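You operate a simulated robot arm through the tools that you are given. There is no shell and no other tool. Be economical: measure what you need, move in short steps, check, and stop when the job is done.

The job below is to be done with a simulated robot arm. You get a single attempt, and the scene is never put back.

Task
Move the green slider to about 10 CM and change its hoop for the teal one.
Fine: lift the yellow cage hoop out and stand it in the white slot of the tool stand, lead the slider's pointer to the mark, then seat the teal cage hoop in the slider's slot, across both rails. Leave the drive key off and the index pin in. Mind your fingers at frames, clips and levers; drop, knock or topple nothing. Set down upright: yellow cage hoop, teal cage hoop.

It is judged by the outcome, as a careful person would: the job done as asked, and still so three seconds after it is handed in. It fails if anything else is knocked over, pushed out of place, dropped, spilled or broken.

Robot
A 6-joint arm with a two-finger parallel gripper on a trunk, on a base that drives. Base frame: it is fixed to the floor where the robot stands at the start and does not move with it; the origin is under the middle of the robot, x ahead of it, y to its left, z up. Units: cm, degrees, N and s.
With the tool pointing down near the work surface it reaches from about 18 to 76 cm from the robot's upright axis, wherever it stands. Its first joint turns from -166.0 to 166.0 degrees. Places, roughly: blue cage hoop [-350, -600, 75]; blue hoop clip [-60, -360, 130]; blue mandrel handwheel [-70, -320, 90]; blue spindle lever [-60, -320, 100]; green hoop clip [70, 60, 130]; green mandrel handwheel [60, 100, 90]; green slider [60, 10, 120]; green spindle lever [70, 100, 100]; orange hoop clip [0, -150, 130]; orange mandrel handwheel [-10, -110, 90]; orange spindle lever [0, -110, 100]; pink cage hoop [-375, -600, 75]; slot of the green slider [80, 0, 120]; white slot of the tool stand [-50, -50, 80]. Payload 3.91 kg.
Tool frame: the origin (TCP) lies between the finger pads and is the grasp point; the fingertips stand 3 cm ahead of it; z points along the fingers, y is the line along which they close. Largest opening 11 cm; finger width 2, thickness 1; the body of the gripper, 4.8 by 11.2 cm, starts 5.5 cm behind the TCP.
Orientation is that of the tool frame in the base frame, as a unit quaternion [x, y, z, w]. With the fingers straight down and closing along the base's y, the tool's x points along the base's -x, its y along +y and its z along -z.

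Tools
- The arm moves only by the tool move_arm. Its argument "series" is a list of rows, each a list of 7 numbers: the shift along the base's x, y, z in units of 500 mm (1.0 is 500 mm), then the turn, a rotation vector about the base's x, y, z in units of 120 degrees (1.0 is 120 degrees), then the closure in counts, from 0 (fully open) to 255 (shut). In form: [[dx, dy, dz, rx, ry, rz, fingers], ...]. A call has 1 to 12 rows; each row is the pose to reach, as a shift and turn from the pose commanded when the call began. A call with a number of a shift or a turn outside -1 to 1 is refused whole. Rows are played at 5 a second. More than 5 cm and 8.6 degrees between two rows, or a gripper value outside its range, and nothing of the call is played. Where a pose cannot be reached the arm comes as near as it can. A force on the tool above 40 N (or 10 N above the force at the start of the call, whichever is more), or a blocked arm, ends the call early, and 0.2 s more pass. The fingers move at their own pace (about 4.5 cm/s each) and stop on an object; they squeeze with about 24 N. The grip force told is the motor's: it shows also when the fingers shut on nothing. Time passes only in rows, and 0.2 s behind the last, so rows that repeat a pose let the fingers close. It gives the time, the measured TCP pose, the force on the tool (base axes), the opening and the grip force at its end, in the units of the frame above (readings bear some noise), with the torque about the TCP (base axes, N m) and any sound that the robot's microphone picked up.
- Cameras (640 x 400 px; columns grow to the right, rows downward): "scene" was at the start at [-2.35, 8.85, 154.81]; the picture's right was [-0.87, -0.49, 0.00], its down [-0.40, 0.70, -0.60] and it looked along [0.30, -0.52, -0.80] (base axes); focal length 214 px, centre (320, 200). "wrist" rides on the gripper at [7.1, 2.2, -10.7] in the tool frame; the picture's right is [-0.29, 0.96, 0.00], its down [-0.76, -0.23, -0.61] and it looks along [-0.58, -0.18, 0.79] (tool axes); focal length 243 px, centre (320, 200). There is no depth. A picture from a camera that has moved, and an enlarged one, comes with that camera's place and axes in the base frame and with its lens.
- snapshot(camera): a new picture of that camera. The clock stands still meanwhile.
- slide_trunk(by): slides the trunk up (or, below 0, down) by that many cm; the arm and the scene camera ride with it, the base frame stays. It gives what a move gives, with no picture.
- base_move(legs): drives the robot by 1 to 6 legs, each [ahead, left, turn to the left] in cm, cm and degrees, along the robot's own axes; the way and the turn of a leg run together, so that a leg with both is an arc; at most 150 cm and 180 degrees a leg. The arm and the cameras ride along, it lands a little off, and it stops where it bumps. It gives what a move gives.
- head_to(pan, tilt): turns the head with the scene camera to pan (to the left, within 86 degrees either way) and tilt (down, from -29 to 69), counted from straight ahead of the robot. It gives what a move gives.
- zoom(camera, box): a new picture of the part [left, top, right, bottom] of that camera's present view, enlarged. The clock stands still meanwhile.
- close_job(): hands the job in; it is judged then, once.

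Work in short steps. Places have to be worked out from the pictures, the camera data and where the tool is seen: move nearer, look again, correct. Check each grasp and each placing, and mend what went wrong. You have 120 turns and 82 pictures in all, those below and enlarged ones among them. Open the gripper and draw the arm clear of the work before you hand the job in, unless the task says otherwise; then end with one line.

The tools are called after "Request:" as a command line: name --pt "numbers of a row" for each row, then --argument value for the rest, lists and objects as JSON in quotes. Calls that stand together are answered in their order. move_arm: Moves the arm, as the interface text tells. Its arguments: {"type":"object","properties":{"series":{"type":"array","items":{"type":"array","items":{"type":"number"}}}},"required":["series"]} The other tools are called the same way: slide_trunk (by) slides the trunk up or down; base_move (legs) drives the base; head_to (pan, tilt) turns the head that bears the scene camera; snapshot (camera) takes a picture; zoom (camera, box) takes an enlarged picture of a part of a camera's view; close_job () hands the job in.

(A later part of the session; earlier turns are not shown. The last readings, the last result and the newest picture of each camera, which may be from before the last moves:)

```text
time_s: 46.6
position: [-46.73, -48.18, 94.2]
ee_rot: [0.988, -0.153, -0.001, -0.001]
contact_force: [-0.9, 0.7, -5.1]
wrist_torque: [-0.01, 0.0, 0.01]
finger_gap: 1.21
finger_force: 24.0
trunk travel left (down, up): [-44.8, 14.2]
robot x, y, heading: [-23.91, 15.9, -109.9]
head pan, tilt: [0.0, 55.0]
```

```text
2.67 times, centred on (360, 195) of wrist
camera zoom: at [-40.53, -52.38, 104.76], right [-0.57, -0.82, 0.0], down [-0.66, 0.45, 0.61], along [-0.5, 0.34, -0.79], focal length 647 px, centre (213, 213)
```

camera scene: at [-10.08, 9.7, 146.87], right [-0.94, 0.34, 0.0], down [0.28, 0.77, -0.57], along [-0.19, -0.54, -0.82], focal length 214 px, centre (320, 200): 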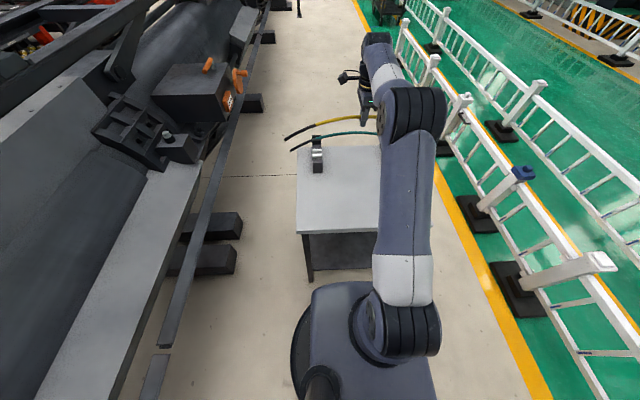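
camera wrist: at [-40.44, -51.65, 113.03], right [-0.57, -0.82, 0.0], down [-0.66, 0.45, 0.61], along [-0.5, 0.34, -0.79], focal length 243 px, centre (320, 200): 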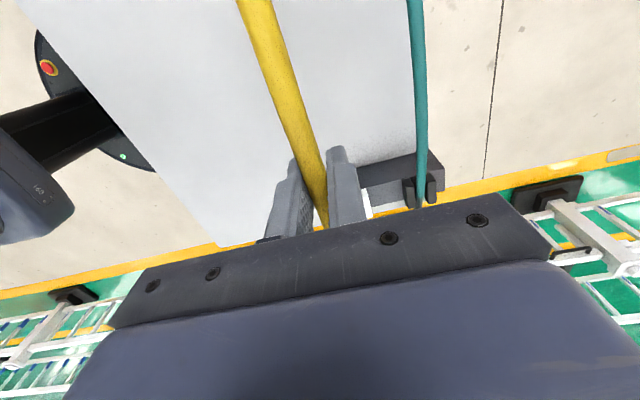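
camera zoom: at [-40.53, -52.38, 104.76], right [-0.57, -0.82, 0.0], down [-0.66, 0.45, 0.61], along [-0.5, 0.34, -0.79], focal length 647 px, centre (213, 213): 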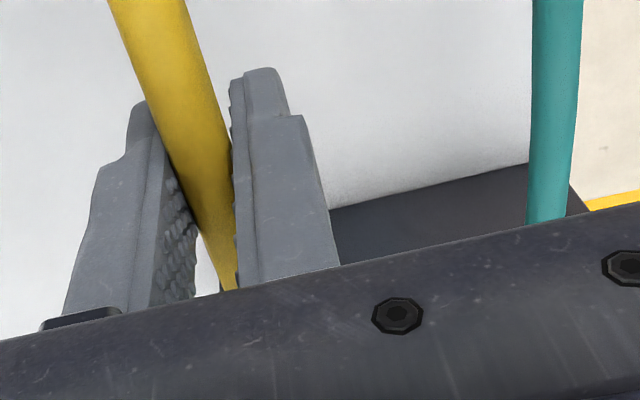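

Pedestal height is the uncertain term; parallax shrinks as I get lower. I shift another 0.4 cm farther and descend 3 cm.

Request:
move_arm --pt "-0.0024 -0.0076 -0.03 0 0 0 255" --pt "-0.0024 -0.0076 -0.06 0 0 0 255"

Request:
zoom --camera "scene" --box '[280, 120, 376, 180]'

```text
time_s: 47.2
position: [-46.88, -48.61, 91.02]
ee_rot: [0.988, -0.152, -0.001, 0.0]
contact_force: [-0.8, 0.8, -4.7]
wrist_torque: [-0.01, 0.03, 0.0]
finger_gap: 1.17
finger_force: 23.8
trunk travel left (down, up): [-44.8, 14.2]
robot x, y, heading: [-24.09, 16.19, -109.7]
head pan, tilt: [0.0, 55.0]
```

```text
6.67 times, centred on (328, 150) of scene
camera zoom: at [-10.07, 9.72, 146.87], right [-0.94, 0.34, 0.0], down [0.28, 0.77, -0.57], along [-0.19, -0.54, -0.82], focal length 1430 px, centre (267, 533)
```

zoom: 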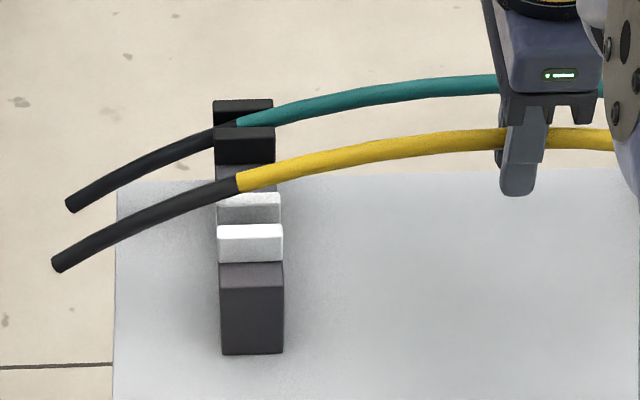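

If lip tops are near z 85.4, the hoop is now aligned. I descend another 1.8 cm and check.

Request:
move_arm --pt "0 0 -0.018 0 0 0 255" --pt "0 0 -0.036 0 0 0 255"

Request:
zoom --camera "scene" --box '[296, 125, 360, 165]'

Request:
snapshot --camera "wrist"

```text
time_s: 47.8
position: [-46.79, -48.51, 89.15]
ee_rot: [0.988, -0.153, 0.0, -0.001]
contact_force: [0.7, 2.8, -5.4]
wrist_torque: [0.07, -0.07, 0.08]
finger_gap: 1.19
finger_force: 23.5
trunk travel left (down, up): [-44.8, 14.2]
robot x, y, heading: [-23.95, 16.04, -109.9]
head pan, tilt: [0.0, 55.0]
```

```text
10.00 times, centred on (328, 145) of scene
camera zoom: at [-10.06, 9.77, 146.87], right [-0.94, 0.34, 0.0], down [0.28, 0.77, -0.57], along [-0.19, -0.54, -0.82], focal length 2145 px, centre (240, 750)
```

zoom: 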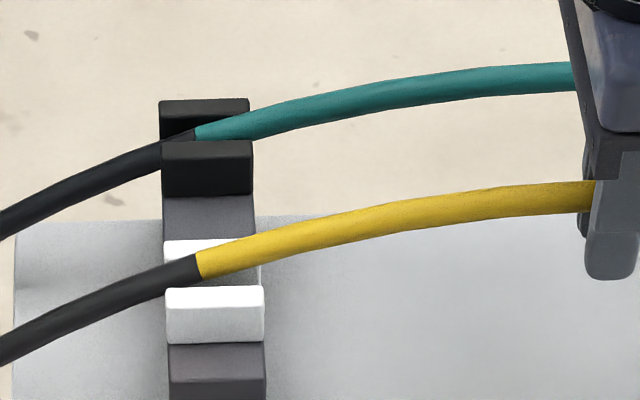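

```text
41 pictures are left
camera wrist: at [-40.68, -52.69, 99.83], right [-0.57, -0.82, 0.0], down [-0.66, 0.45, 0.61], along [-0.5, 0.34, -0.79], focal length 243 px, centre (320, 200)
```

wrist: 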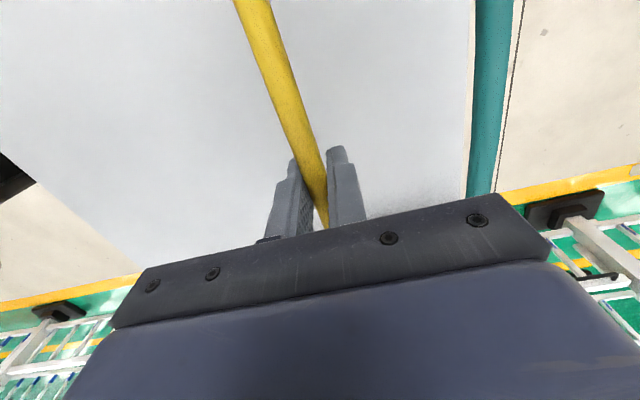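

Left end is right at its white slot, about 0.85 cm above seat; a slight +y force appears. I descend 0.4 cm and read force.

Request:
move_arm --pt "0 0 -0.004 0 0 0 255" --pt "0 0 -0.008 0 0 0 255" --pt "0 0 -0.008 0 0 0 255"

```text
time_s: 48.6
position: [-46.85, -48.62, 88.87]
ee_rot: [0.988, -0.154, 0.001, 0.0]
contact_force: [1.1, 3.8, -3.2]
wrist_torque: [0.07, -0.01, 0.05]
finger_gap: 1.15
finger_force: 24.5
trunk travel left (down, up): [-44.8, 14.2]
robot x, y, heading: [-23.86, 15.95, -109.7]
head pan, tilt: [0.0, 55.0]
```

The force is along +y' with no yaw torque, so both ends rub the far lips. I shift 0.25 cm toward +y' and continue.

Request:
move_arm --pt "0.0015 0.0048 0 0 0 0 255" --pt "0.0015 0.0048 0 0 0 0 255"

Request:
move_arm --pt "0 0 -0.004 0 0 0 255" --pt "0 0 -0.008 0 0 0 255" --pt "0 0 -0.008 0 0 0 255"

Request:
zoom --camera "scene" --box '[296, 125, 360, 165]'

```text
time_s: 49.2
position: [-46.79, -48.34, 88.88]
ee_rot: [0.988, -0.154, -0.001, 0.0]
contact_force: [-0.5, 0.1, -4.7]
wrist_torque: [0.0, 0.02, 0.01]
finger_gap: 1.18
finger_force: 23.9
trunk travel left (down, up): [-44.8, 14.2]
robot x, y, heading: [-24.19, 16.34, -110.0]
head pan, tilt: [0.0, 55.0]
```

```text
time_s: 50.0
position: [-46.85, -48.31, 88.46]
ee_rot: [0.988, -0.153, 0.001, 0.0]
contact_force: [-0.1, -0.5, -5.6]
wrist_torque: [0.01, 0.03, -0.03]
finger_gap: 1.17
finger_force: 23.5
trunk travel left (down, up): [-44.8, 14.2]
robot x, y, heading: [-23.98, 16.43, -109.7]
head pan, tilt: [0.0, 55.0]
```

```text
10.00 times, centred on (328, 145) of scene
camera zoom: at [-10.07, 9.73, 146.87], right [-0.94, 0.34, 0.0], down [0.28, 0.77, -0.57], along [-0.19, -0.54, -0.82], focal length 2145 px, centre (240, 750)
```

zoom: 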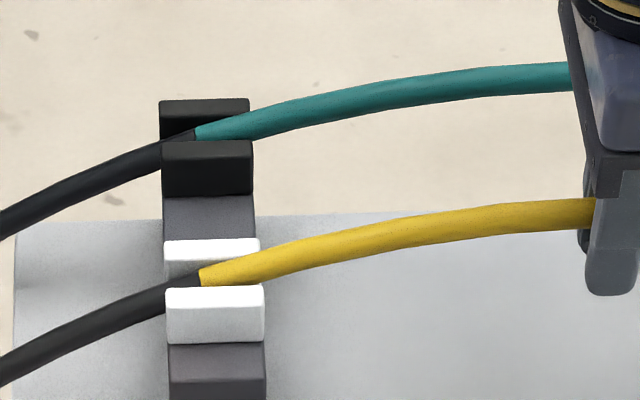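

Forces are clean and the hoop is entering the slot. I keep lowering until the weight is taken.

Request:
move_arm --pt "0 0 -0.004 0 0 0 255" --pt "0 0 -0.008 0 0 0 255" --pt "0 0 -0.008 0 0 0 255"

Request:
move_arm --pt "0 0 -0.003 0 0 0 255" --pt "0 0 -0.006 0 0 0 255" --pt "0 0 -0.006 0 0 0 255"

Request:
zoom --camera "scene" --box '[296, 125, 360, 165]'

```text
time_s: 50.8
position: [-47.01, -48.26, 88.49]
ee_rot: [0.988, -0.151, 0.0, 0.003]
contact_force: [-0.2, -1.2, 15.5]
wrist_torque: [0.11, 0.34, 0.03]
finger_gap: 1.16
finger_force: 23.4
trunk travel left (down, up): [-44.8, 14.2]
robot x, y, heading: [-24.01, 16.44, -110.0]
head pan, tilt: [0.0, 55.0]
```

```text
time_s: 51.6
position: [-46.94, -48.07, 87.85]
ee_rot: [0.988, -0.152, 0.0, 0.003]
contact_force: [-0.7, -2.4, 18.7]
wrist_torque: [0.0, -0.04, 0.01]
finger_gap: 1.19
finger_force: 23.8
trunk travel left (down, up): [-44.8, 14.2]
robot x, y, heading: [-24.18, 16.21, -109.5]
head pan, tilt: [0.0, 55.0]
```

```text
10.00 times, centred on (328, 145) of scene
camera zoom: at [-9.99, 9.92, 146.88], right [-0.94, 0.34, 0.0], down [0.28, 0.77, -0.57], along [-0.19, -0.54, -0.82], focal length 2145 px, centre (240, 750)
```

zoom: 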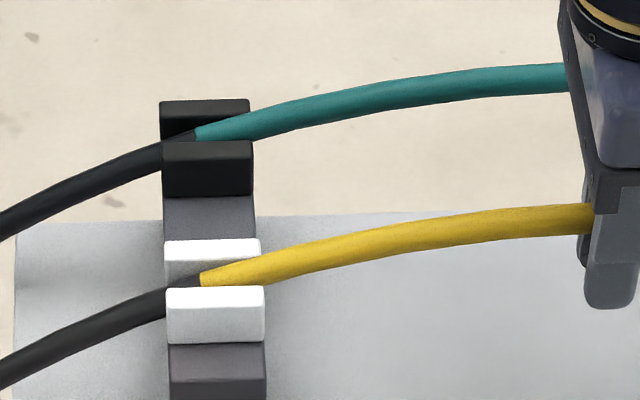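

Seated: the slots now bear it. I relieve the pressing by 0.25 cm and then open.

Request:
move_arm --pt "0 0 0.003 0 0 0 255" --pt "0 0 0.005 0 0 0 255" --pt "0 0 0.005 0 0 0 255"

Request:
move_arm --pt "0 0 0 0 0 0 200" --pt "0 0 0 0 0 0 150" --pt "0 0 0 0 0 0 100" --pt "0 0 0 0 0 0 60" --pt "0 0 0 0 0 0 60"

Request:
snapshot --camera "wrist"

Request:
zoom --camera "scene" --box '[270, 105, 398, 185]'

```text
time_s: 52.4
position: [-46.75, -48.1, 87.78]
ee_rot: [0.988, -0.153, 0.0, -0.002]
contact_force: [-0.7, 2.1, 1.6]
wrist_torque: [0.06, 0.05, 0.05]
finger_gap: 1.19
finger_force: 24.1
trunk travel left (down, up): [-44.8, 14.2]
robot x, y, heading: [-23.73, 15.84, -109.6]
head pan, tilt: [0.0, 55.0]
```

```text
time_s: 53.6
position: [-46.97, -48.25, 88.1]
ee_rot: [0.988, -0.154, 0.0, -0.001]
contact_force: [-0.1, 0.2, 0.7]
wrist_torque: [0.03, 0.03, 0.03]
finger_gap: 8.43
finger_force: 0.0
trunk travel left (down, up): [-44.8, 14.2]
robot x, y, heading: [-24.32, 15.89, -109.7]
head pan, tilt: [0.0, 55.0]
```

```text
38 pictures are left
camera wrist: at [-40.73, -52.44, 98.66], right [-0.57, -0.82, 0.0], down [-0.66, 0.45, 0.61], along [-0.5, 0.34, -0.79], focal length 243 px, centre (320, 200)
```

wrist: 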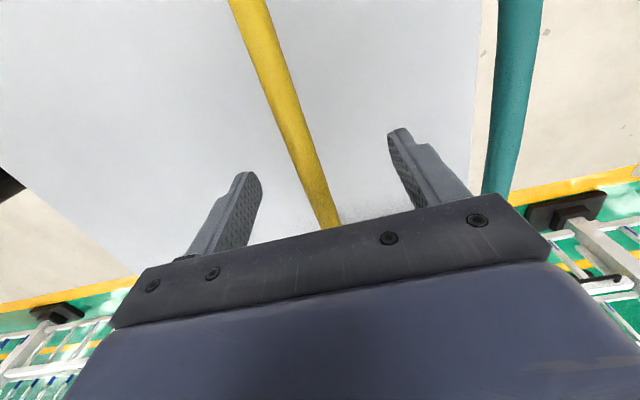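

```text
5.00 times, centred on (334, 145) of scene
camera zoom: at [-10.05, 9.78, 146.87], right [-0.94, 0.34, 0.0], down [0.28, 0.77, -0.57], along [-0.19, -0.54, -0.82], focal length 1072 px, centre (250, 475)
```

zoom: 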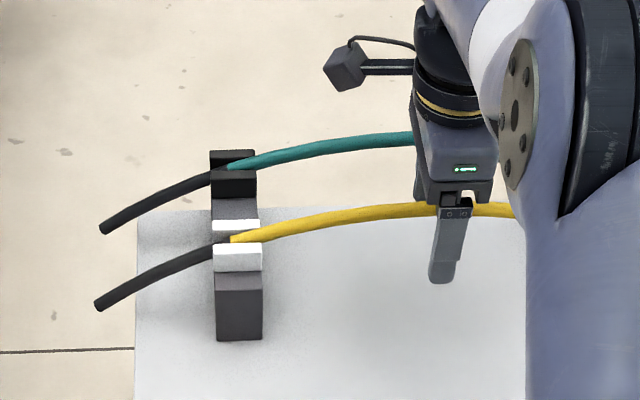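

The yellow hoop stands upright in both white slots. I raise the open gripper clear, retract, and raise the trunk.

Request:
move_arm --pt "0 0 0.05 0 0 0 60" --pt "0 0 0.12 0 0 0 60" --pt "0 0 0.2 0 0 0 60" --pt "0.03 0.07 0.25 0 0 0 60" --pt "0.06 0.14 0.3 0 0 0 60" --pt "0.09 0.21 0.35 0 0 0 60" --pt "0.12 0.28 0.4 0 0 0 60"

Request:
slide_trunk --by 14

Request:
snapshot --camera "scene"

```text
time_s: 55.2
position: [-41.02, -33.91, 107.9]
ee_rot: [0.988, -0.154, 0.0, -0.001]
contact_force: [-0.5, -0.7, -0.5]
wrist_torque: [0.0, -0.04, 0.02]
finger_gap: 8.43
finger_force: 0.1
trunk travel left (down, up): [-44.8, 14.2]
robot x, y, heading: [-24.0, 16.11, -110.0]
head pan, tilt: [0.0, 55.0]
```

```text
time_s: 56.9
position: [-41.01, -34.09, 122.07]
ee_rot: [0.988, -0.153, 0.0, -0.001]
contact_force: [0.6, 0.5, 0.1]
wrist_torque: [-0.01, -0.03, 0.01]
finger_gap: 8.45
finger_force: 0.0
trunk travel left (down, up): [-58.8, 0.2]
robot x, y, heading: [-24.27, 15.96, -109.8]
head pan, tilt: [0.0, 55.0]
```

```text
36 pictures are left
camera scene: at [-10.05, 9.78, 160.87], right [-0.94, 0.34, 0.0], down [0.28, 0.77, -0.57], along [-0.19, -0.54, -0.82], focal length 214 px, centre (320, 200)
```

scene: 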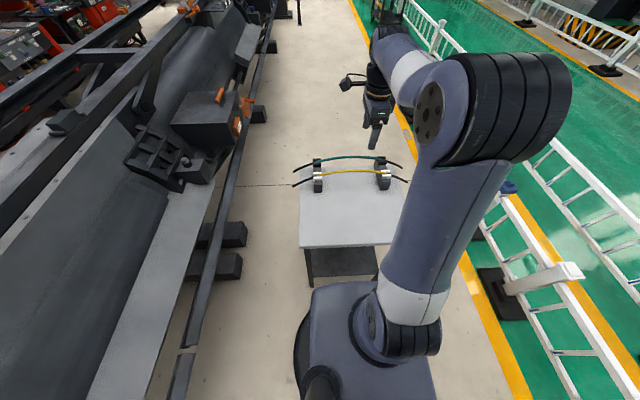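

Both hoops stand properly. I lift the arm to travel height, back off, turn back to the machine.

Request:
move_arm --pt "0 0 0.08 0 0 0.066 60" --pt "0 0 0.16 0 0 0.132 60" --pt "0 0 0.24 0 0 0.198 60" --pt "0 0 0.32 0 0 0.264 60" --pt "0 0 0.34 0 0 0.33 60" --pt "0 0 0.34 0 0 0.396 60" --pt "0 0 0.34 0 0 0.462 60" --pt "0 0 0.34 0 0 0.528 60" --pt "0 0 0.34 0 0 0.592 60"

Request:
base_move --legs '[[-22, 0, 0], [0, 0, 110]]'

```text
time_s: 58.9
position: [-41.11, -34.02, 138.98]
ee_rot: [0.893, 0.451, 0.001, 0.0]
contact_force: [0.3, -0.3, -0.8]
wrist_torque: [0.01, -0.01, 0.03]
finger_gap: 8.4
finger_force: 0.0
trunk travel left (down, up): [-58.8, 0.2]
robot x, y, heading: [-24.08, 16.14, -109.7]
head pan, tilt: [0.0, 55.0]
```

```text
time_s: 65.1
position: [36.48, 37.68, 138.95]
ee_rot: [0.148, 0.989, 0.0, -0.001]
contact_force: [0.2, 0.5, -0.5]
wrist_torque: [-0.02, 0.02, 0.01]
finger_gap: 8.41
finger_force: 0.2
trunk travel left (down, up): [-58.8, 0.2]
robot x, y, heading: [-16.63, 36.78, -0.4]
head pan, tilt: [0.0, 55.0]
```

Facing the machine again. I drive back near the slider.

Request:
base_move --legs '[[24, -32, 0]]'

Request:
head_to --pan 0 --tilt 40

Request:
zoom --camera "scene" --box '[260, 110, 420, 210]'

Request:
snapshot --camera "wrist"

```text
time_s: 67.6
position: [59.76, 4.94, 139.06]
ee_rot: [0.148, 0.989, 0.0, -0.001]
contact_force: [0.2, 0.1, 1.2]
wrist_torque: [0.03, 0.01, -0.02]
finger_gap: 8.42
finger_force: 0.0
trunk travel left (down, up): [-58.8, 0.2]
robot x, y, heading: [6.71, 4.49, -0.2]
head pan, tilt: [0.0, 55.0]
```

```text
time_s: 68.4
position: [59.81, 4.9, 138.98]
ee_rot: [0.147, 0.989, -0.001, 0.0]
contact_force: [0.3, -0.3, -0.4]
wrist_torque: [0.02, 0.04, 0.0]
finger_gap: 8.42
finger_force: 0.0
trunk travel left (down, up): [-58.8, 0.2]
robot x, y, heading: [7.16, 4.21, -0.5]
head pan, tilt: [0.0, 40.0]
```

```text
4.00 times, centred on (340, 160) of scene
camera zoom: at [9.35, 19.56, 162.93], right [-0.01, -1.0, 0.0], down [-0.64, 0.0, -0.77], along [0.77, 0.0, -0.64], focal length 858 px, centre (240, 360)
```

zoom: 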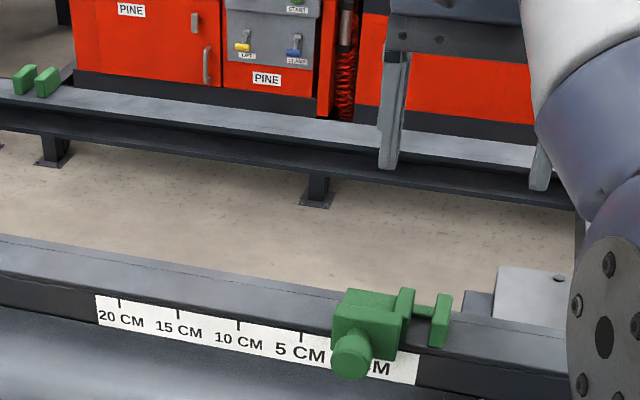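

```text
34 pictures are left
camera wrist: at [53.61, 9.06, 149.59], right [0.56, 0.83, 0.0], down [0.66, -0.44, 0.61], along [0.5, -0.34, -0.79], focal length 243 px, centre (320, 200)
```

wrist: 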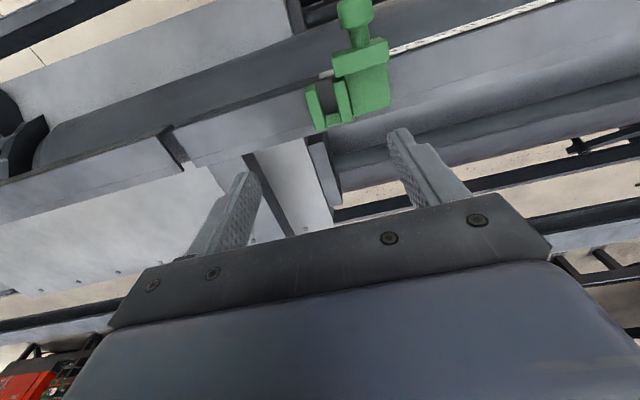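

I look closely at the slider for its pointer and knob.

Request:
zoom --camera "wrist" --box '[280, 0, 440, 100]'

Request:
zoom --camera "scene" --box '[332, 175, 380, 205]'

```text
4.00 times, centred on (360, 50) of wrist
camera zoom: at [53.61, 9.06, 149.59], right [0.56, 0.83, 0.0], down [0.66, -0.44, 0.61], along [0.5, -0.34, -0.79], focal length 970 px, centre (160, 800)
```

zoom: 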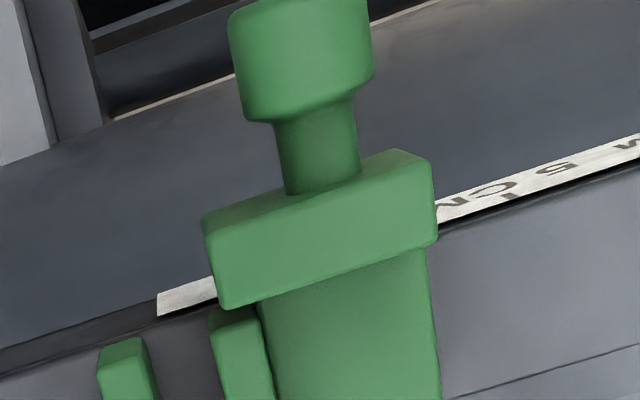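

```text
13.33 times, centred on (356, 190) of scene
camera zoom: at [9.35, 19.56, 162.93], right [-0.01, -1.0, 0.0], down [-0.64, 0.0, -0.77], along [0.77, 0.0, -0.64], focal length 2860 px, centre (-160, 333)
```

zoom: 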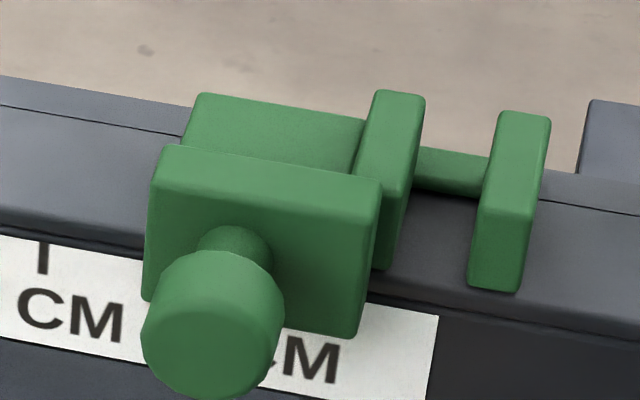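

The pointer isn't visible from above. I retract and pitch the tool so the wrist camera looks at the slider's front face.

Request:
move_arm --pt "-0.06 0.02 0 -0.02 -0.066 0 60" --pt "-0.12 0.04 0 -0.04 -0.132 0 60" --pt "-0.18 0.06 -0.05 -0.06 -0.199 0 60" --pt "-0.24 0.08 -0.12 -0.08 -0.265 0 60" --pt "-0.3 0.1 -0.18 -0.1 -0.332 0 60" --pt "-0.34 0.12 -0.24 -0.1208 -0.3987 0 60"

Request:
snapshot --camera "wrist"

```text
time_s: 69.8
position: [42.86, 11.09, 127.02]
ee_rot: [0.134, 0.896, -0.061, 0.418]
contact_force: [0.1, 1.9, 0.1]
wrist_torque: [0.0, -0.01, -0.03]
finger_gap: 8.43
finger_force: 0.1
trunk travel left (down, up): [-58.8, 0.2]
robot x, y, heading: [7.08, 3.96, -0.4]
head pan, tilt: [0.0, 40.0]
```

```text
31 pictures are left
camera wrist: at [31.29, 16.85, 128.29], right [0.46, 0.86, 0.23], down [-0.05, -0.23, 0.97], along [0.89, -0.45, -0.06], focal length 243 px, centre (320, 200)
```

wrist: 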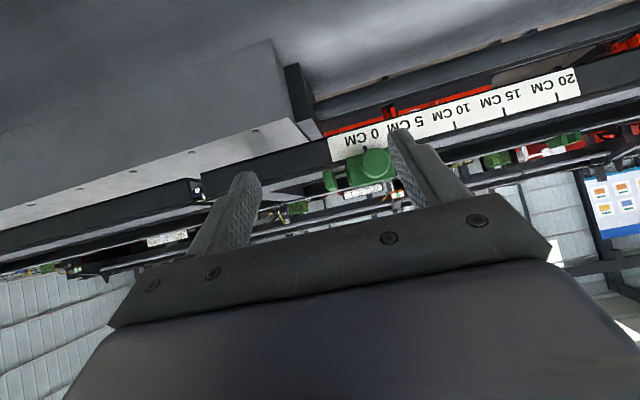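

Request:
zoom --camera "wrist" --box '[310, 100, 470, 200]'

```text
4.00 times, centred on (390, 150) of wrist
camera zoom: at [31.29, 16.85, 128.29], right [0.46, 0.86, 0.23], down [-0.05, -0.23, 0.97], along [0.89, -0.45, -0.06], focal length 970 px, centre (40, 400)
```

zoom: 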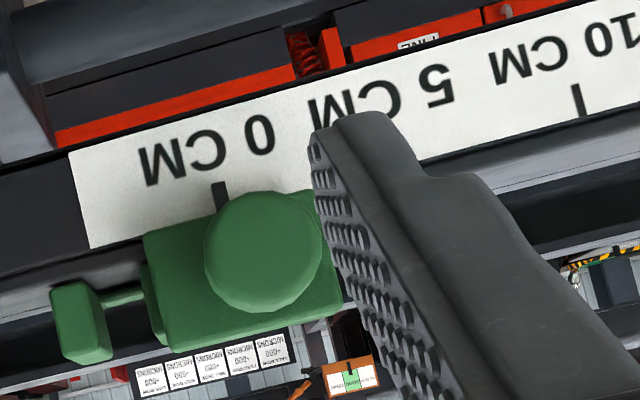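

The front view shows the slider's pointer/tick right at 0, with 10 CM 10 cm to the left. I'll push the slider from its right side with closed fingers: first go above the rail right of it.

Request:
move_arm --pt "0.01 -0.03 0.08 0.02 0.066 0 160" --pt "0.04 -0.06 0.16 0.04 0.132 0 200" --pt "0.1 -0.1 0.2 0.06 0.199 0 255" --pt "0.18 -0.14 0.2 0.08 0.265 0 255" --pt "0.25 -0.18 0.2 0.1 0.332 0 255" --pt "0.308 -0.21 0.2 0.1208 0.3987 0 255"

Request:
snapshot --camera "wrist"

```text
time_s: 71.2
position: [58.34, 0.24, 136.76]
ee_rot: [0.147, 0.989, 0.001, -0.002]
contact_force: [1.4, -0.5, -0.5]
wrist_torque: [0.0, 0.02, 0.03]
finger_gap: 0.0
finger_force: 24.4
trunk travel left (down, up): [-58.8, 0.2]
robot x, y, heading: [6.45, 4.32, -0.3]
head pan, tilt: [0.0, 40.0]
```

```text
29 pictures are left
camera wrist: at [52.27, 4.34, 147.34], right [0.56, 0.83, 0.0], down [0.66, -0.44, 0.6], along [0.5, -0.34, -0.8], focal length 243 px, centre (320, 200)
```

wrist: 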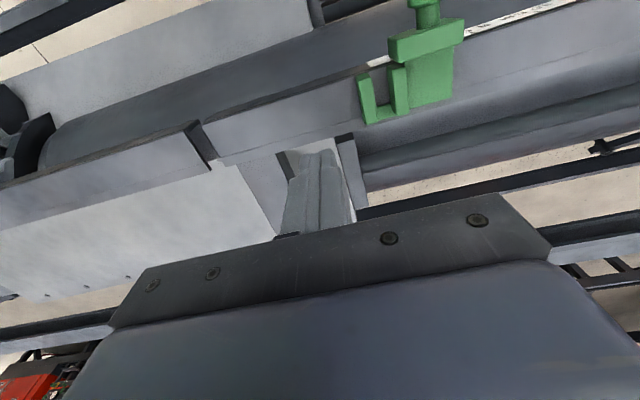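

The lip is about 4.6 cm to the left and 0.7 cm ahead of the fingers. I descend beside it to TCP z ≈126.

Request:
move_arm --pt "0.013 -0.004 -0.07 0 0 0 255" --pt "0.013 -0.004 -0.14 0 0 0 255" --pt "0.013 -0.004 -0.19 0 0 0 255" --pt "0.013 -0.004 -0.215 0 0 0 255"

Request:
zoom --camera "scene" --box '[300, 130, 428, 210]'

```text
time_s: 72.2
position: [58.72, 0.11, 126.22]
ee_rot: [0.148, 0.989, 0.0, 0.001]
contact_force: [0.2, 0.2, 6.6]
wrist_torque: [0.01, 0.03, 0.02]
finger_gap: 0.0
finger_force: 23.6
trunk travel left (down, up): [-58.8, 0.2]
robot x, y, heading: [6.91, 4.12, -0.5]
head pan, tilt: [0.0, 40.0]
```

```text
5.00 times, centred on (364, 170) of scene
camera zoom: at [9.29, 19.56, 162.96], right [-0.01, -1.0, 0.0], down [-0.64, 0.0, -0.77], along [0.77, 0.0, -0.64], focal length 1072 px, centre (100, 350)
```

zoom: 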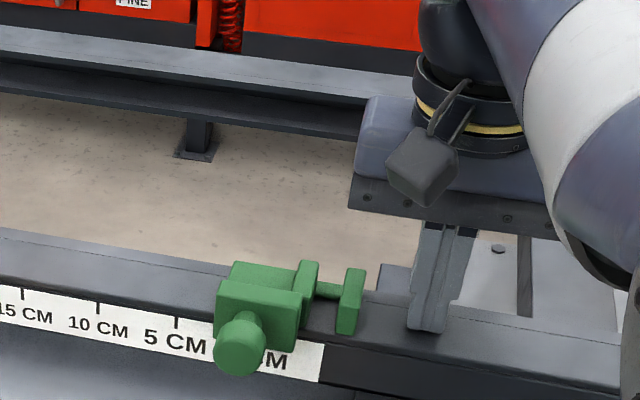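

Fingertips touched the rail top (z≈123.2). I rise 0.5 cm and start pushing slowly along the rail.

Request:
move_arm --pt "0 0 0.01 0 0 0 255" --pt "0.0058 0.0191 0.01 0 0 0 255" --pt "0.0116 0.0383 0.01 0 0 0 255" --pt "0.0145 0.0479 0.01 0 0 0 255" --pt "0.0174 0.0574 0.01 0 0 0 255" --pt "0.0203 0.067 0.01 0 0 0 255" --pt "0.0232 0.0766 0.01 0 0 0 255" --pt "0.0261 0.0861 0.01 0 0 0 255" --pt "0.029 0.0957 0.01 0 0 0 255"

Request:
zoom --camera "scene" --box '[300, 130, 428, 210]'

```text
time_s: 74.2
position: [60.14, 5.04, 126.75]
ee_rot: [0.148, 0.989, 0.001, 0.0]
contact_force: [0.3, -4.6, 3.9]
wrist_torque: [-0.08, -0.07, -0.05]
finger_gap: 0.0
finger_force: 24.3
trunk travel left (down, up): [-58.8, 0.2]
robot x, y, heading: [6.75, 4.4, -0.5]
head pan, tilt: [0.0, 40.0]
```

```text
5.00 times, centred on (364, 170) of scene
camera zoom: at [9.33, 19.47, 162.95], right [-0.01, -1.0, 0.0], down [-0.64, 0.0, -0.77], along [0.77, 0.0, -0.64], focal length 1072 px, centre (100, 350)
```

zoom: 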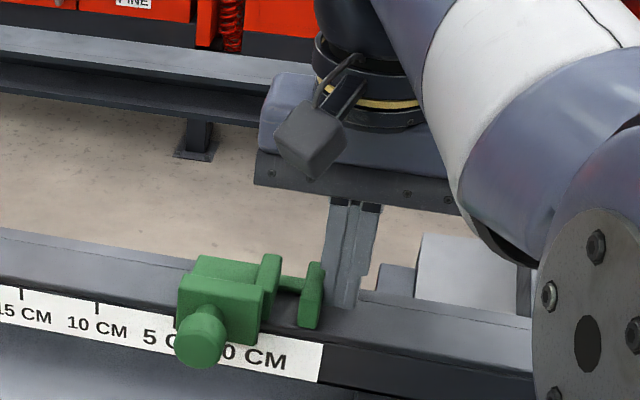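

It slides with ~5 N; it has moved about 2.4 cm. I push another 6.9 cm.

Request:
move_arm --pt "0.0035 0.0115 0 0 0 0 255" --pt "0.007 0.023 0 0 0 0 255" --pt "0.0105 0.0345 0 0 0 0 255" --pt "0.014 0.046 0 0 0 0 255" --pt "0.0175 0.0575 0 0 0 0 255" --pt "0.021 0.069 0 0 0 0 255" --pt "0.0245 0.0804 0 0 0 0 255" --pt "0.028 0.0919 0 0 0 0 255" --pt "0.0315 0.1034 0 0 0 0 255" --pt "0.035 0.1148 0 0 0 0 255" --pt "0.0385 0.1263 0 0 0 0 255" --pt "0.04 0.132 0 0 0 0 255"

Request:
zoom --camera "scene" --box '[260, 130, 388, 210]'

```text
time_s: 76.8
position: [62.28, 11.35, 126.72]
ee_rot: [0.149, 0.989, 0.0, -0.001]
contact_force: [0.7, -4.4, -5.5]
wrist_torque: [-0.16, 0.06, 0.0]
finger_gap: 0.01
finger_force: 23.8
trunk travel left (down, up): [-58.8, 0.2]
robot x, y, heading: [6.54, 4.37, -0.3]
head pan, tilt: [0.0, 40.0]
```

```text
5.00 times, centred on (324, 170) of scene
camera zoom: at [9.39, 19.48, 162.94], right [-0.01, -1.0, 0.0], down [-0.64, 0.0, -0.77], along [0.77, 0.0, -0.64], focal length 1072 px, centre (300, 350)
```

zoom: 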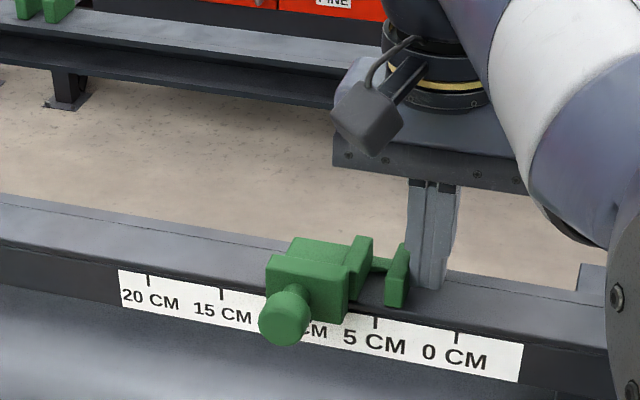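

About 9.1 cm moved so far by both measures. I push 0.7 cm more, then back the fingers off and look from the front.

Request:
move_arm --pt "0.002 0.0067 0 0 0 0 255" --pt "0.004 0.0134 0 0 0 0 255" --pt "0.004 0.0134 0 0 0 0 255"

Request:
move_arm --pt "-0.012 -0.038 0 0 0 0 255" --pt "-0.024 -0.077 0.04 0 0 0 255" --pt "-0.024 -0.077 0.12 0 0 0 255" --pt "-0.024 -0.077 0.2 0 0 0 255"

Request:
move_arm --pt "-0.06 0.04 0 -0.02 -0.066 0 255" --pt "-0.12 0.08 0 -0.04 -0.132 0 255" --pt "-0.18 0.12 -0.05 -0.06 -0.199 0 255" --pt "-0.24 0.16 -0.1 -0.08 -0.265 0 255" --pt "-0.32 0.2 -0.14 -0.1 -0.332 0 255" --pt "-0.4 0.22 -0.18 -0.1208 -0.3987 0 255"

Request:
snapshot --camera "wrist"

```text
time_s: 77.6
position: [62.55, 12.28, 126.69]
ee_rot: [0.147, 0.989, -0.001, -0.001]
contact_force: [-1.5, -3.9, -2.9]
wrist_torque: [-0.11, 0.04, -0.02]
finger_gap: 0.0
finger_force: 24.0
trunk travel left (down, up): [-58.8, 0.2]
robot x, y, heading: [6.8, 4.21, -0.4]
head pan, tilt: [0.0, 40.0]
```

```text
time_s: 78.6
position: [61.27, 8.61, 136.81]
ee_rot: [0.147, 0.989, 0.0, -0.001]
contact_force: [0.0, 0.0, 0.1]
wrist_torque: [0.0, -0.02, -0.01]
finger_gap: 0.0
finger_force: 24.2
trunk travel left (down, up): [-58.8, 0.2]
robot x, y, heading: [6.7, 4.31, -0.3]
head pan, tilt: [0.0, 40.0]
```

```text
time_s: 80.0
position: [41.21, 19.48, 127.52]
ee_rot: [0.134, 0.896, -0.061, 0.419]
contact_force: [0.2, 1.0, -0.1]
wrist_torque: [0.01, 0.03, 0.01]
finger_gap: 0.0
finger_force: 23.9
trunk travel left (down, up): [-58.8, 0.2]
robot x, y, heading: [6.71, 4.34, -0.2]
head pan, tilt: [0.0, 40.0]
```

```text
25 pictures are left
camera wrist: at [29.59, 25.33, 128.83], right [0.46, 0.86, 0.23], down [-0.05, -0.23, 0.97], along [0.89, -0.45, -0.06], focal length 243 px, centre (320, 200)
```

wrist: 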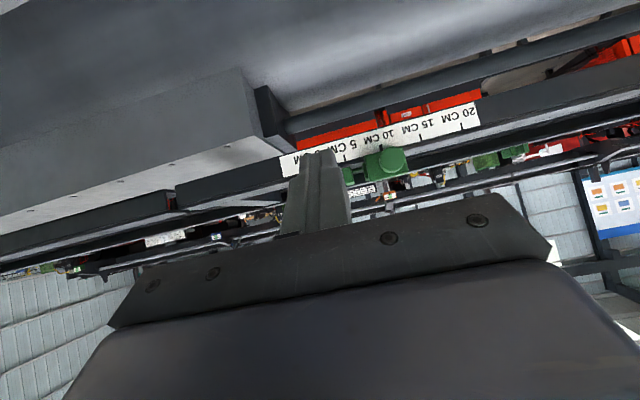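

Request:
zoom --camera "wrist" --box '[340, 110, 436, 170]'

```text
6.67 times, centred on (388, 140) of wrist
camera zoom: at [29.59, 25.33, 128.83], right [0.46, 0.86, 0.23], down [-0.05, -0.23, 0.97], along [0.89, -0.45, -0.06], focal length 1618 px, centre (-133, 600)
```

zoom: 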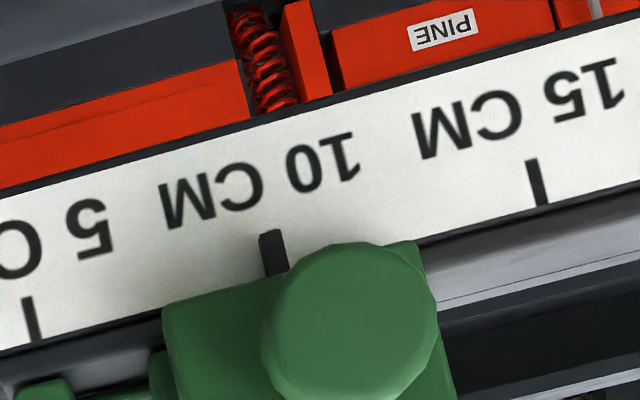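

The pointer (dark stub) sits at the 10 CM mark. Now for the teal hoop: level the tool again and drive back towards the stand.

Request:
move_arm --pt "0.0 -0.04 0.08 0.02 0.066 0 255" --pt "0.04 -0.08 0.16 0.04 0.132 0 255" --pt "0.08 -0.12 0.23 0.06 0.199 0 200" --pt "0.12 -0.18 0.23 0.08 0.265 0 120" --pt "0.16 -0.24 0.23 0.1 0.332 0 60" --pt "0.2 -0.28 0.23 0.1208 0.3987 0 60"

Request:
base_move --legs '[[-24, 32, 0], [0, 0, -109.5]]'

```text
time_s: 81.4
position: [51.27, 5.36, 139.02]
ee_rot: [0.148, 0.989, 0.0, -0.003]
contact_force: [0.9, 0.0, -0.3]
wrist_torque: [-0.01, 0.03, -0.02]
finger_gap: 8.38
finger_force: 0.4
trunk travel left (down, up): [-58.8, 0.2]
robot x, y, heading: [6.96, 4.39, -0.1]
head pan, tilt: [0.0, 40.0]
```

```text
time_s: 88.4
position: [-28.93, -6.04, 139.15]
ee_rot: [0.883, 0.468, 0.0, 0.001]
contact_force: [-0.4, -0.8, 0.4]
wrist_torque: [-0.02, 0.0, -0.02]
finger_gap: 8.47
finger_force: 0.1
trunk travel left (down, up): [-58.8, 0.2]
robot x, y, heading: [-17.1, 36.45, -107.3]
head pan, tilt: [0.0, 40.0]
```

Heading is −107°. I rotate the tool to the stand's orientation, drive up to it (leaving ~7 cm from the table) and lower the trunk.

Request:
move_arm --pt "0 0 0 0 0 -0.068 60" --pt "0 0 0 0 0 -0.136 60" --pt "0 0 0 0 0 -0.204 60" --pt "0 0 0 0 0 -0.272 60" --pt "0 0 0 0 0 -0.34 60" --pt "0 0 0 0 0 -0.408 60" --pt "0 0 0 0 0 -0.476 60" --pt "0 0 0 0 0 -0.544 60" --pt "0 0 0 0 0 -0.612 60"

Request:
base_move --legs '[[25.5, -3.3, 0]]'

Request:
slide_trunk --by -14

Request:
head_to --pan 0 --tilt 55

```text
time_s: 90.4
position: [-29.11, -6.16, 139.2]
ee_rot: [0.988, -0.154, 0.0, 0.0]
contact_force: [0.9, -0.3, 0.0]
wrist_torque: [0.0, 0.01, -0.02]
finger_gap: 8.41
finger_force: 0.0
trunk travel left (down, up): [-58.8, 0.2]
robot x, y, heading: [-16.76, 36.65, -107.1]
head pan, tilt: [0.0, 40.0]
```

```text
time_s: 92.3
position: [-40.18, -29.86, 139.17]
ee_rot: [0.988, -0.153, 0.0, 0.0]
contact_force: [0.4, -0.2, -0.7]
wrist_torque: [0.0, 0.0, 0.0]
finger_gap: 8.39
finger_force: 0.0
trunk travel left (down, up): [-58.8, 0.2]
robot x, y, heading: [-28.07, 13.09, -107.6]
head pan, tilt: [0.0, 40.0]
```

```text
time_s: 93.9
position: [-40.11, -29.83, 125.12]
ee_rot: [0.988, -0.154, 0.0, 0.001]
contact_force: [-0.5, -0.6, -0.8]
wrist_torque: [0.0, 0.02, 0.03]
finger_gap: 8.42
finger_force: 0.1
trunk travel left (down, up): [-44.8, 14.2]
robot x, y, heading: [-27.83, 13.27, -107.5]
head pan, tilt: [0.0, 40.0]
```

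```text
time_s: 94.7
position: [-40.05, -29.88, 125.27]
ee_rot: [0.988, -0.154, 0.0, 0.0]
contact_force: [-0.3, 0.1, -0.4]
wrist_torque: [0.05, 0.01, 0.0]
finger_gap: 8.43
finger_force: 0.0
trunk travel left (down, up): [-44.8, 14.2]
robot x, y, heading: [-27.91, 12.89, -107.2]
head pan, tilt: [0.0, 55.0]
```

I extend above the teal hoop's expected middle (−49.7,−57.1) at z ≈100.

Request:
move_arm --pt "-0.024 -0.068 -0.063 0 0 0 60" --pt "-0.048 -0.136 -0.126 0 0 0 60" --pt "-0.072 -0.204 -0.189 0 0 0 60" --pt "-0.096 -0.272 -0.252 0 0 0 60" --pt "-0.12 -0.341 -0.315 0 0 0 60" --pt "-0.144 -0.409 -0.378 0 0 0 60" --pt "-0.168 -0.477 -0.441 0 0 0 60" --pt "-0.192 -0.545 -0.5 0 0 0 60"

Request:
snapshot --camera "wrist"

Request:
zoom --camera "scene" --box '[250, 80, 410, 180]'

```text
time_s: 96.5
position: [-49.68, -56.83, 100.07]
ee_rot: [0.988, -0.154, 0.0, 0.001]
contact_force: [0.8, 0.1, 0.7]
wrist_torque: [0.0, 0.02, -0.01]
finger_gap: 8.43
finger_force: 0.0
out of reach, approached as far as the arm can: row 8
trunk travel left (down, up): [-44.8, 14.2]
robot x, y, heading: [-27.81, 12.89, -107.5]
head pan, tilt: [0.0, 55.0]
```

```text
23 pictures are left
camera wrist: at [-43.5, -60.94, 110.64], right [-0.57, -0.82, 0.0], down [-0.65, 0.45, 0.61], along [-0.5, 0.34, -0.79], focal length 243 px, centre (320, 200)
```

wrist: 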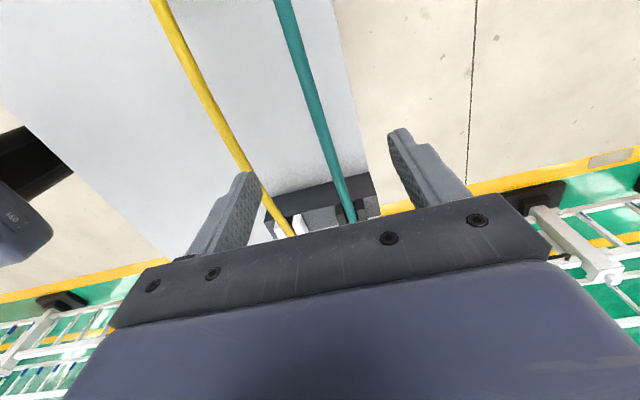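

```text
4.00 times, centred on (330, 130) of scene
camera zoom: at [-13.81, 7.33, 146.88], right [-0.95, 0.3, 0.0], down [0.25, 0.78, -0.57], along [-0.17, -0.55, -0.82], focal length 858 px, centre (280, 480)
```

zoom: 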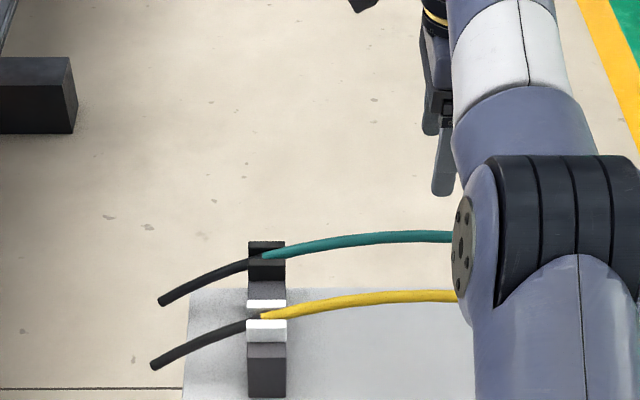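

Teal lies about 0.3 cm to +y' of the tool plane. I correct and descend to grasp height (87.9).

Request:
move_arm --pt "0.002 0.006 -0.08 0 0 0 60" --pt "0.002 0.006 -0.16 0 0 0 60" --pt "0.002 0.006 -0.22 0 0 0 60" --pt "0.002 0.006 -0.243 0 0 0 60"

Request:
snapshot --camera "wrist"

```text
time_s: 97.5
position: [-49.63, -56.38, 87.87]
ee_rot: [0.988, -0.154, 0.0, 0.0]
contact_force: [-1.0, -0.3, 0.3]
wrist_torque: [-0.04, 0.02, -0.01]
finger_gap: 8.42
finger_force: 0.1
trunk travel left (down, up): [-44.8, 14.2]
robot x, y, heading: [-28.13, 12.83, -107.5]
head pan, tilt: [0.0, 55.0]
```

```text
21 pictures are left
camera wrist: at [-43.41, -60.51, 98.53], right [-0.57, -0.82, 0.0], down [-0.65, 0.45, 0.61], along [-0.5, 0.34, -0.79], focal length 243 px, centre (320, 200)
```

wrist: 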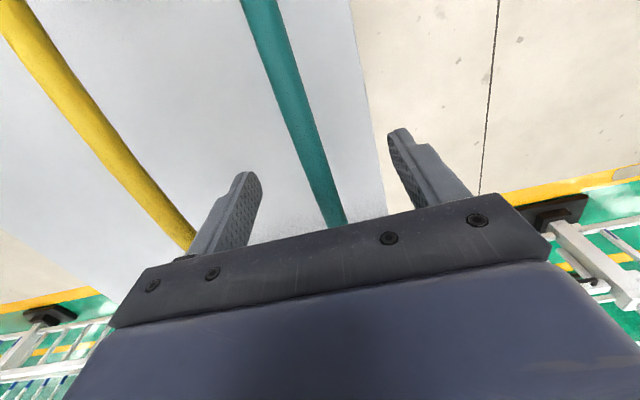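

Compared with the yellow release view, teal is ~0.3 cm to −y'. I correct and close.

Request:
move_arm --pt "-0.0018 -0.0057 0 0 0 0 60" --pt "-0.0018 -0.0057 0 0 0 0 150" --pt "-0.0018 -0.0057 0 0 0 0 220" --pt "-0.0018 -0.0057 0 0 0 0 255" --pt "-0.0018 -0.0057 0 0 0 0 255" --pt "-0.0018 -0.0057 0 0 0 0 255" --pt "-0.0018 -0.0057 0 0 0 0 255"

Request:
snapshot --camera "wrist"

```text
time_s: 99.1
position: [-49.55, -56.67, 87.9]
ee_rot: [0.988, -0.154, 0.0, 0.0]
contact_force: [-1.0, -0.2, 0.6]
wrist_torque: [-0.04, -0.01, 0.26]
finger_gap: 1.19
finger_force: 24.3
trunk travel left (down, up): [-44.8, 14.2]
robot x, y, heading: [-27.74, 13.18, -107.5]
head pan, tilt: [0.0, 55.0]
```

```text
20 pictures are left
camera wrist: at [-43.44, -60.83, 98.51], right [-0.57, -0.82, 0.0], down [-0.65, 0.45, 0.61], along [-0.5, 0.34, -0.79], focal length 243 px, centre (320, 200)
```

wrist: 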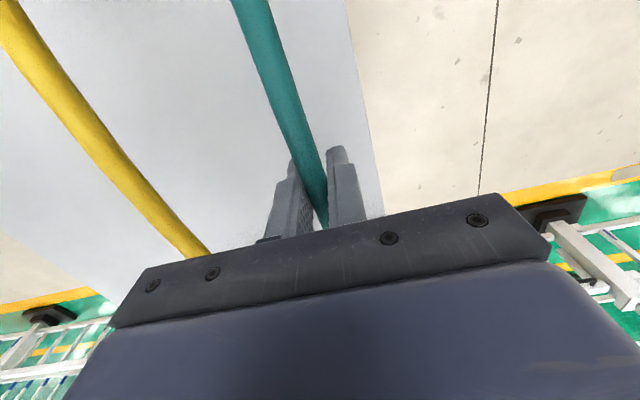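

Gripped at 1.19 cm. I lift straight up gently.

Request:
move_arm --pt "0 0 0.01 0 0 0 255" --pt "0 0 0.02 0 0 0 255" --pt "0 0 0.04 0 0 0 255" --pt "0 0 0.07 0 0 0 255" --pt "0 0 0.1 0 0 0 255" --pt "0 0 0.14 0 0 0 255"

Request:
zoom --camera "scene" --box '[250, 80, 410, 180]'

```text
time_s: 100.5
position: [-49.54, -56.63, 94.73]
ee_rot: [0.988, -0.153, 0.001, 0.0]
contact_force: [-0.1, 0.4, -4.7]
wrist_torque: [0.0, -0.06, -0.04]
finger_gap: 1.15
finger_force: 24.1
trunk travel left (down, up): [-44.8, 14.2]
robot x, y, heading: [-28.16, 13.1, -107.3]
head pan, tilt: [0.0, 55.0]
```

```text
4.00 times, centred on (330, 130) of scene
camera zoom: at [-13.83, 7.24, 146.87], right [-0.95, 0.3, 0.0], down [0.25, 0.78, -0.57], along [-0.17, -0.55, -0.82], focal length 858 px, centre (280, 480)
```

zoom: 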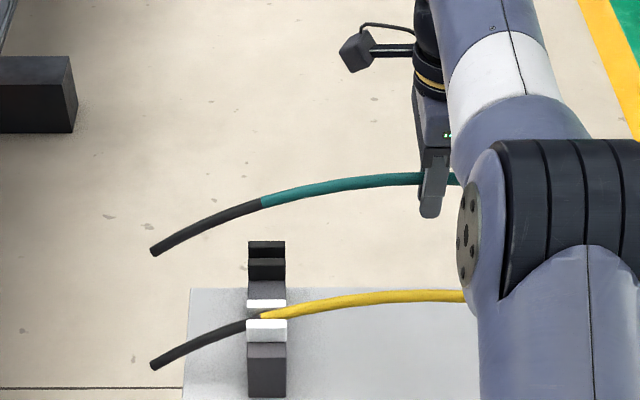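

Teal is lifted cleanly and balanced; yellow undisturbed. I raise the trunk and retract the arm to travel height.

Request:
slide_trunk --by 14

Request:
move_arm --pt "0.021 0.059 0.067 0 0 0 255" --pt "0.042 0.119 0.133 0 0 0 255" --pt "0.063 0.178 0.2 0 0 0 255" --pt "0.084 0.237 0.267 0 0 0 255" --pt "0.104 0.297 0.333 0 0 0 255" --pt "0.125 0.356 0.4 0 0 0 255" --pt "0.146 0.415 0.467 0 0 0 255" --pt "0.167 0.475 0.533 0 0 0 255" --pt "0.188 0.534 0.6 0 0 0 255"

Request:
base_move --legs '[[-25, 0, 0]]'

Request:
move_arm --pt "0 0 0 0 0 0.068 255" --pt "0 0 0 0 0 0.136 255" --pt "0 0 0 0 0 0.204 255" --pt "0 0 0 0 0 0.272 255" --pt "0 0 0 0 0 0.34 255" --pt "0 0 0 0 0 0.408 255" --pt "0 0 0 0 0 0.476 255" --pt "0 0 0 0 0 0.544 255" --pt "0 0 0 0 0 0.612 255"

```text
time_s: 102.2
position: [-49.67, -56.79, 108.67]
ee_rot: [0.988, -0.153, 0.001, 0.0]
contact_force: [0.4, 0.2, -5.3]
wrist_torque: [0.0, 0.01, 0.01]
finger_gap: 1.2
finger_force: 24.5
trunk travel left (down, up): [-58.8, 0.2]
robot x, y, heading: [-28.2, 13.03, -107.1]
head pan, tilt: [0.0, 55.0]
```

```text
time_s: 104.2
position: [-40.13, -29.76, 138.94]
ee_rot: [0.988, -0.154, 0.0, 0.0]
contact_force: [-0.2, 0.4, -4.8]
wrist_torque: [0.01, 0.01, 0.0]
finger_gap: 1.18
finger_force: 23.7
trunk travel left (down, up): [-58.8, 0.2]
robot x, y, heading: [-27.9, 13.26, -107.4]
head pan, tilt: [0.0, 55.0]
```

```text
time_s: 106.0
position: [-32.54, -5.89, 139.04]
ee_rot: [0.988, -0.154, -0.001, 0.0]
contact_force: [-0.5, 0.3, -5.2]
wrist_torque: [-0.01, 0.01, 0.01]
finger_gap: 1.17
finger_force: 24.1
trunk travel left (down, up): [-58.8, 0.2]
robot x, y, heading: [-20.63, 37.25, -107.9]
head pan, tilt: [0.0, 55.0]
```

```text
time_s: 108.0
position: [-32.54, -5.93, 138.94]
ee_rot: [0.884, 0.468, 0.001, -0.001]
contact_force: [-0.5, -0.2, -5.3]
wrist_torque: [0.0, 0.02, 0.0]
finger_gap: 1.14
finger_force: 23.8
trunk travel left (down, up): [-58.8, 0.2]
robot x, y, heading: [-20.41, 36.83, -107.5]
head pan, tilt: [0.0, 55.0]
```

Held steady. I turn back towards the machine.

Request:
base_move --legs '[[0, 0, 107.5]]'

Request:
head_to --pan 0 --tilt 40

Request:
snapshot --camera "scene"

```text
time_s: 113.0
position: [23.94, 40.54, 138.99]
ee_rot: [0.122, 0.993, 0.001, 0.0]
contact_force: [-0.7, -0.3, -5.2]
wrist_torque: [-0.01, -0.04, -0.01]
finger_gap: 1.16
finger_force: 24.6
trunk travel left (down, up): [-58.8, 0.2]
robot x, y, heading: [-20.2, 36.9, 2.6]
head pan, tilt: [0.0, 55.0]
```

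```text
time_s: 113.8
position: [24.06, 40.51, 138.85]
ee_rot: [0.122, 0.993, 0.001, -0.001]
contact_force: [0.5, -0.1, -5.5]
wrist_torque: [-0.01, 0.01, 0.01]
finger_gap: 1.18
finger_force: 24.4
trunk travel left (down, up): [-58.8, 0.2]
robot x, y, heading: [-20.4, 36.8, 2.8]
head pan, tilt: [0.0, 40.0]
```

```text
18 pictures are left
camera scene: at [-18.69, 52.36, 162.93], right [0.05, -1.0, 0.0], down [-0.64, -0.03, -0.77], along [0.76, 0.04, -0.64], focal length 214 px, centre (320, 200)
```

scene: 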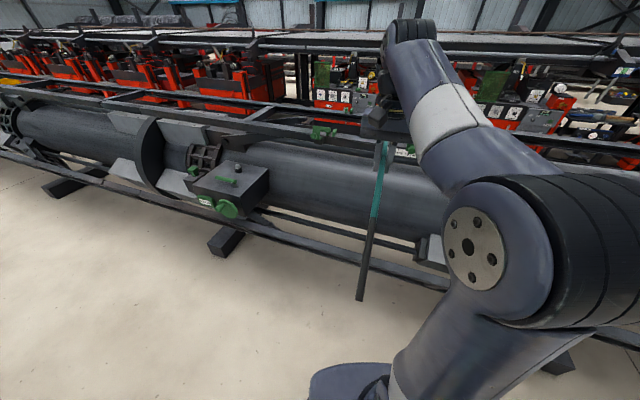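

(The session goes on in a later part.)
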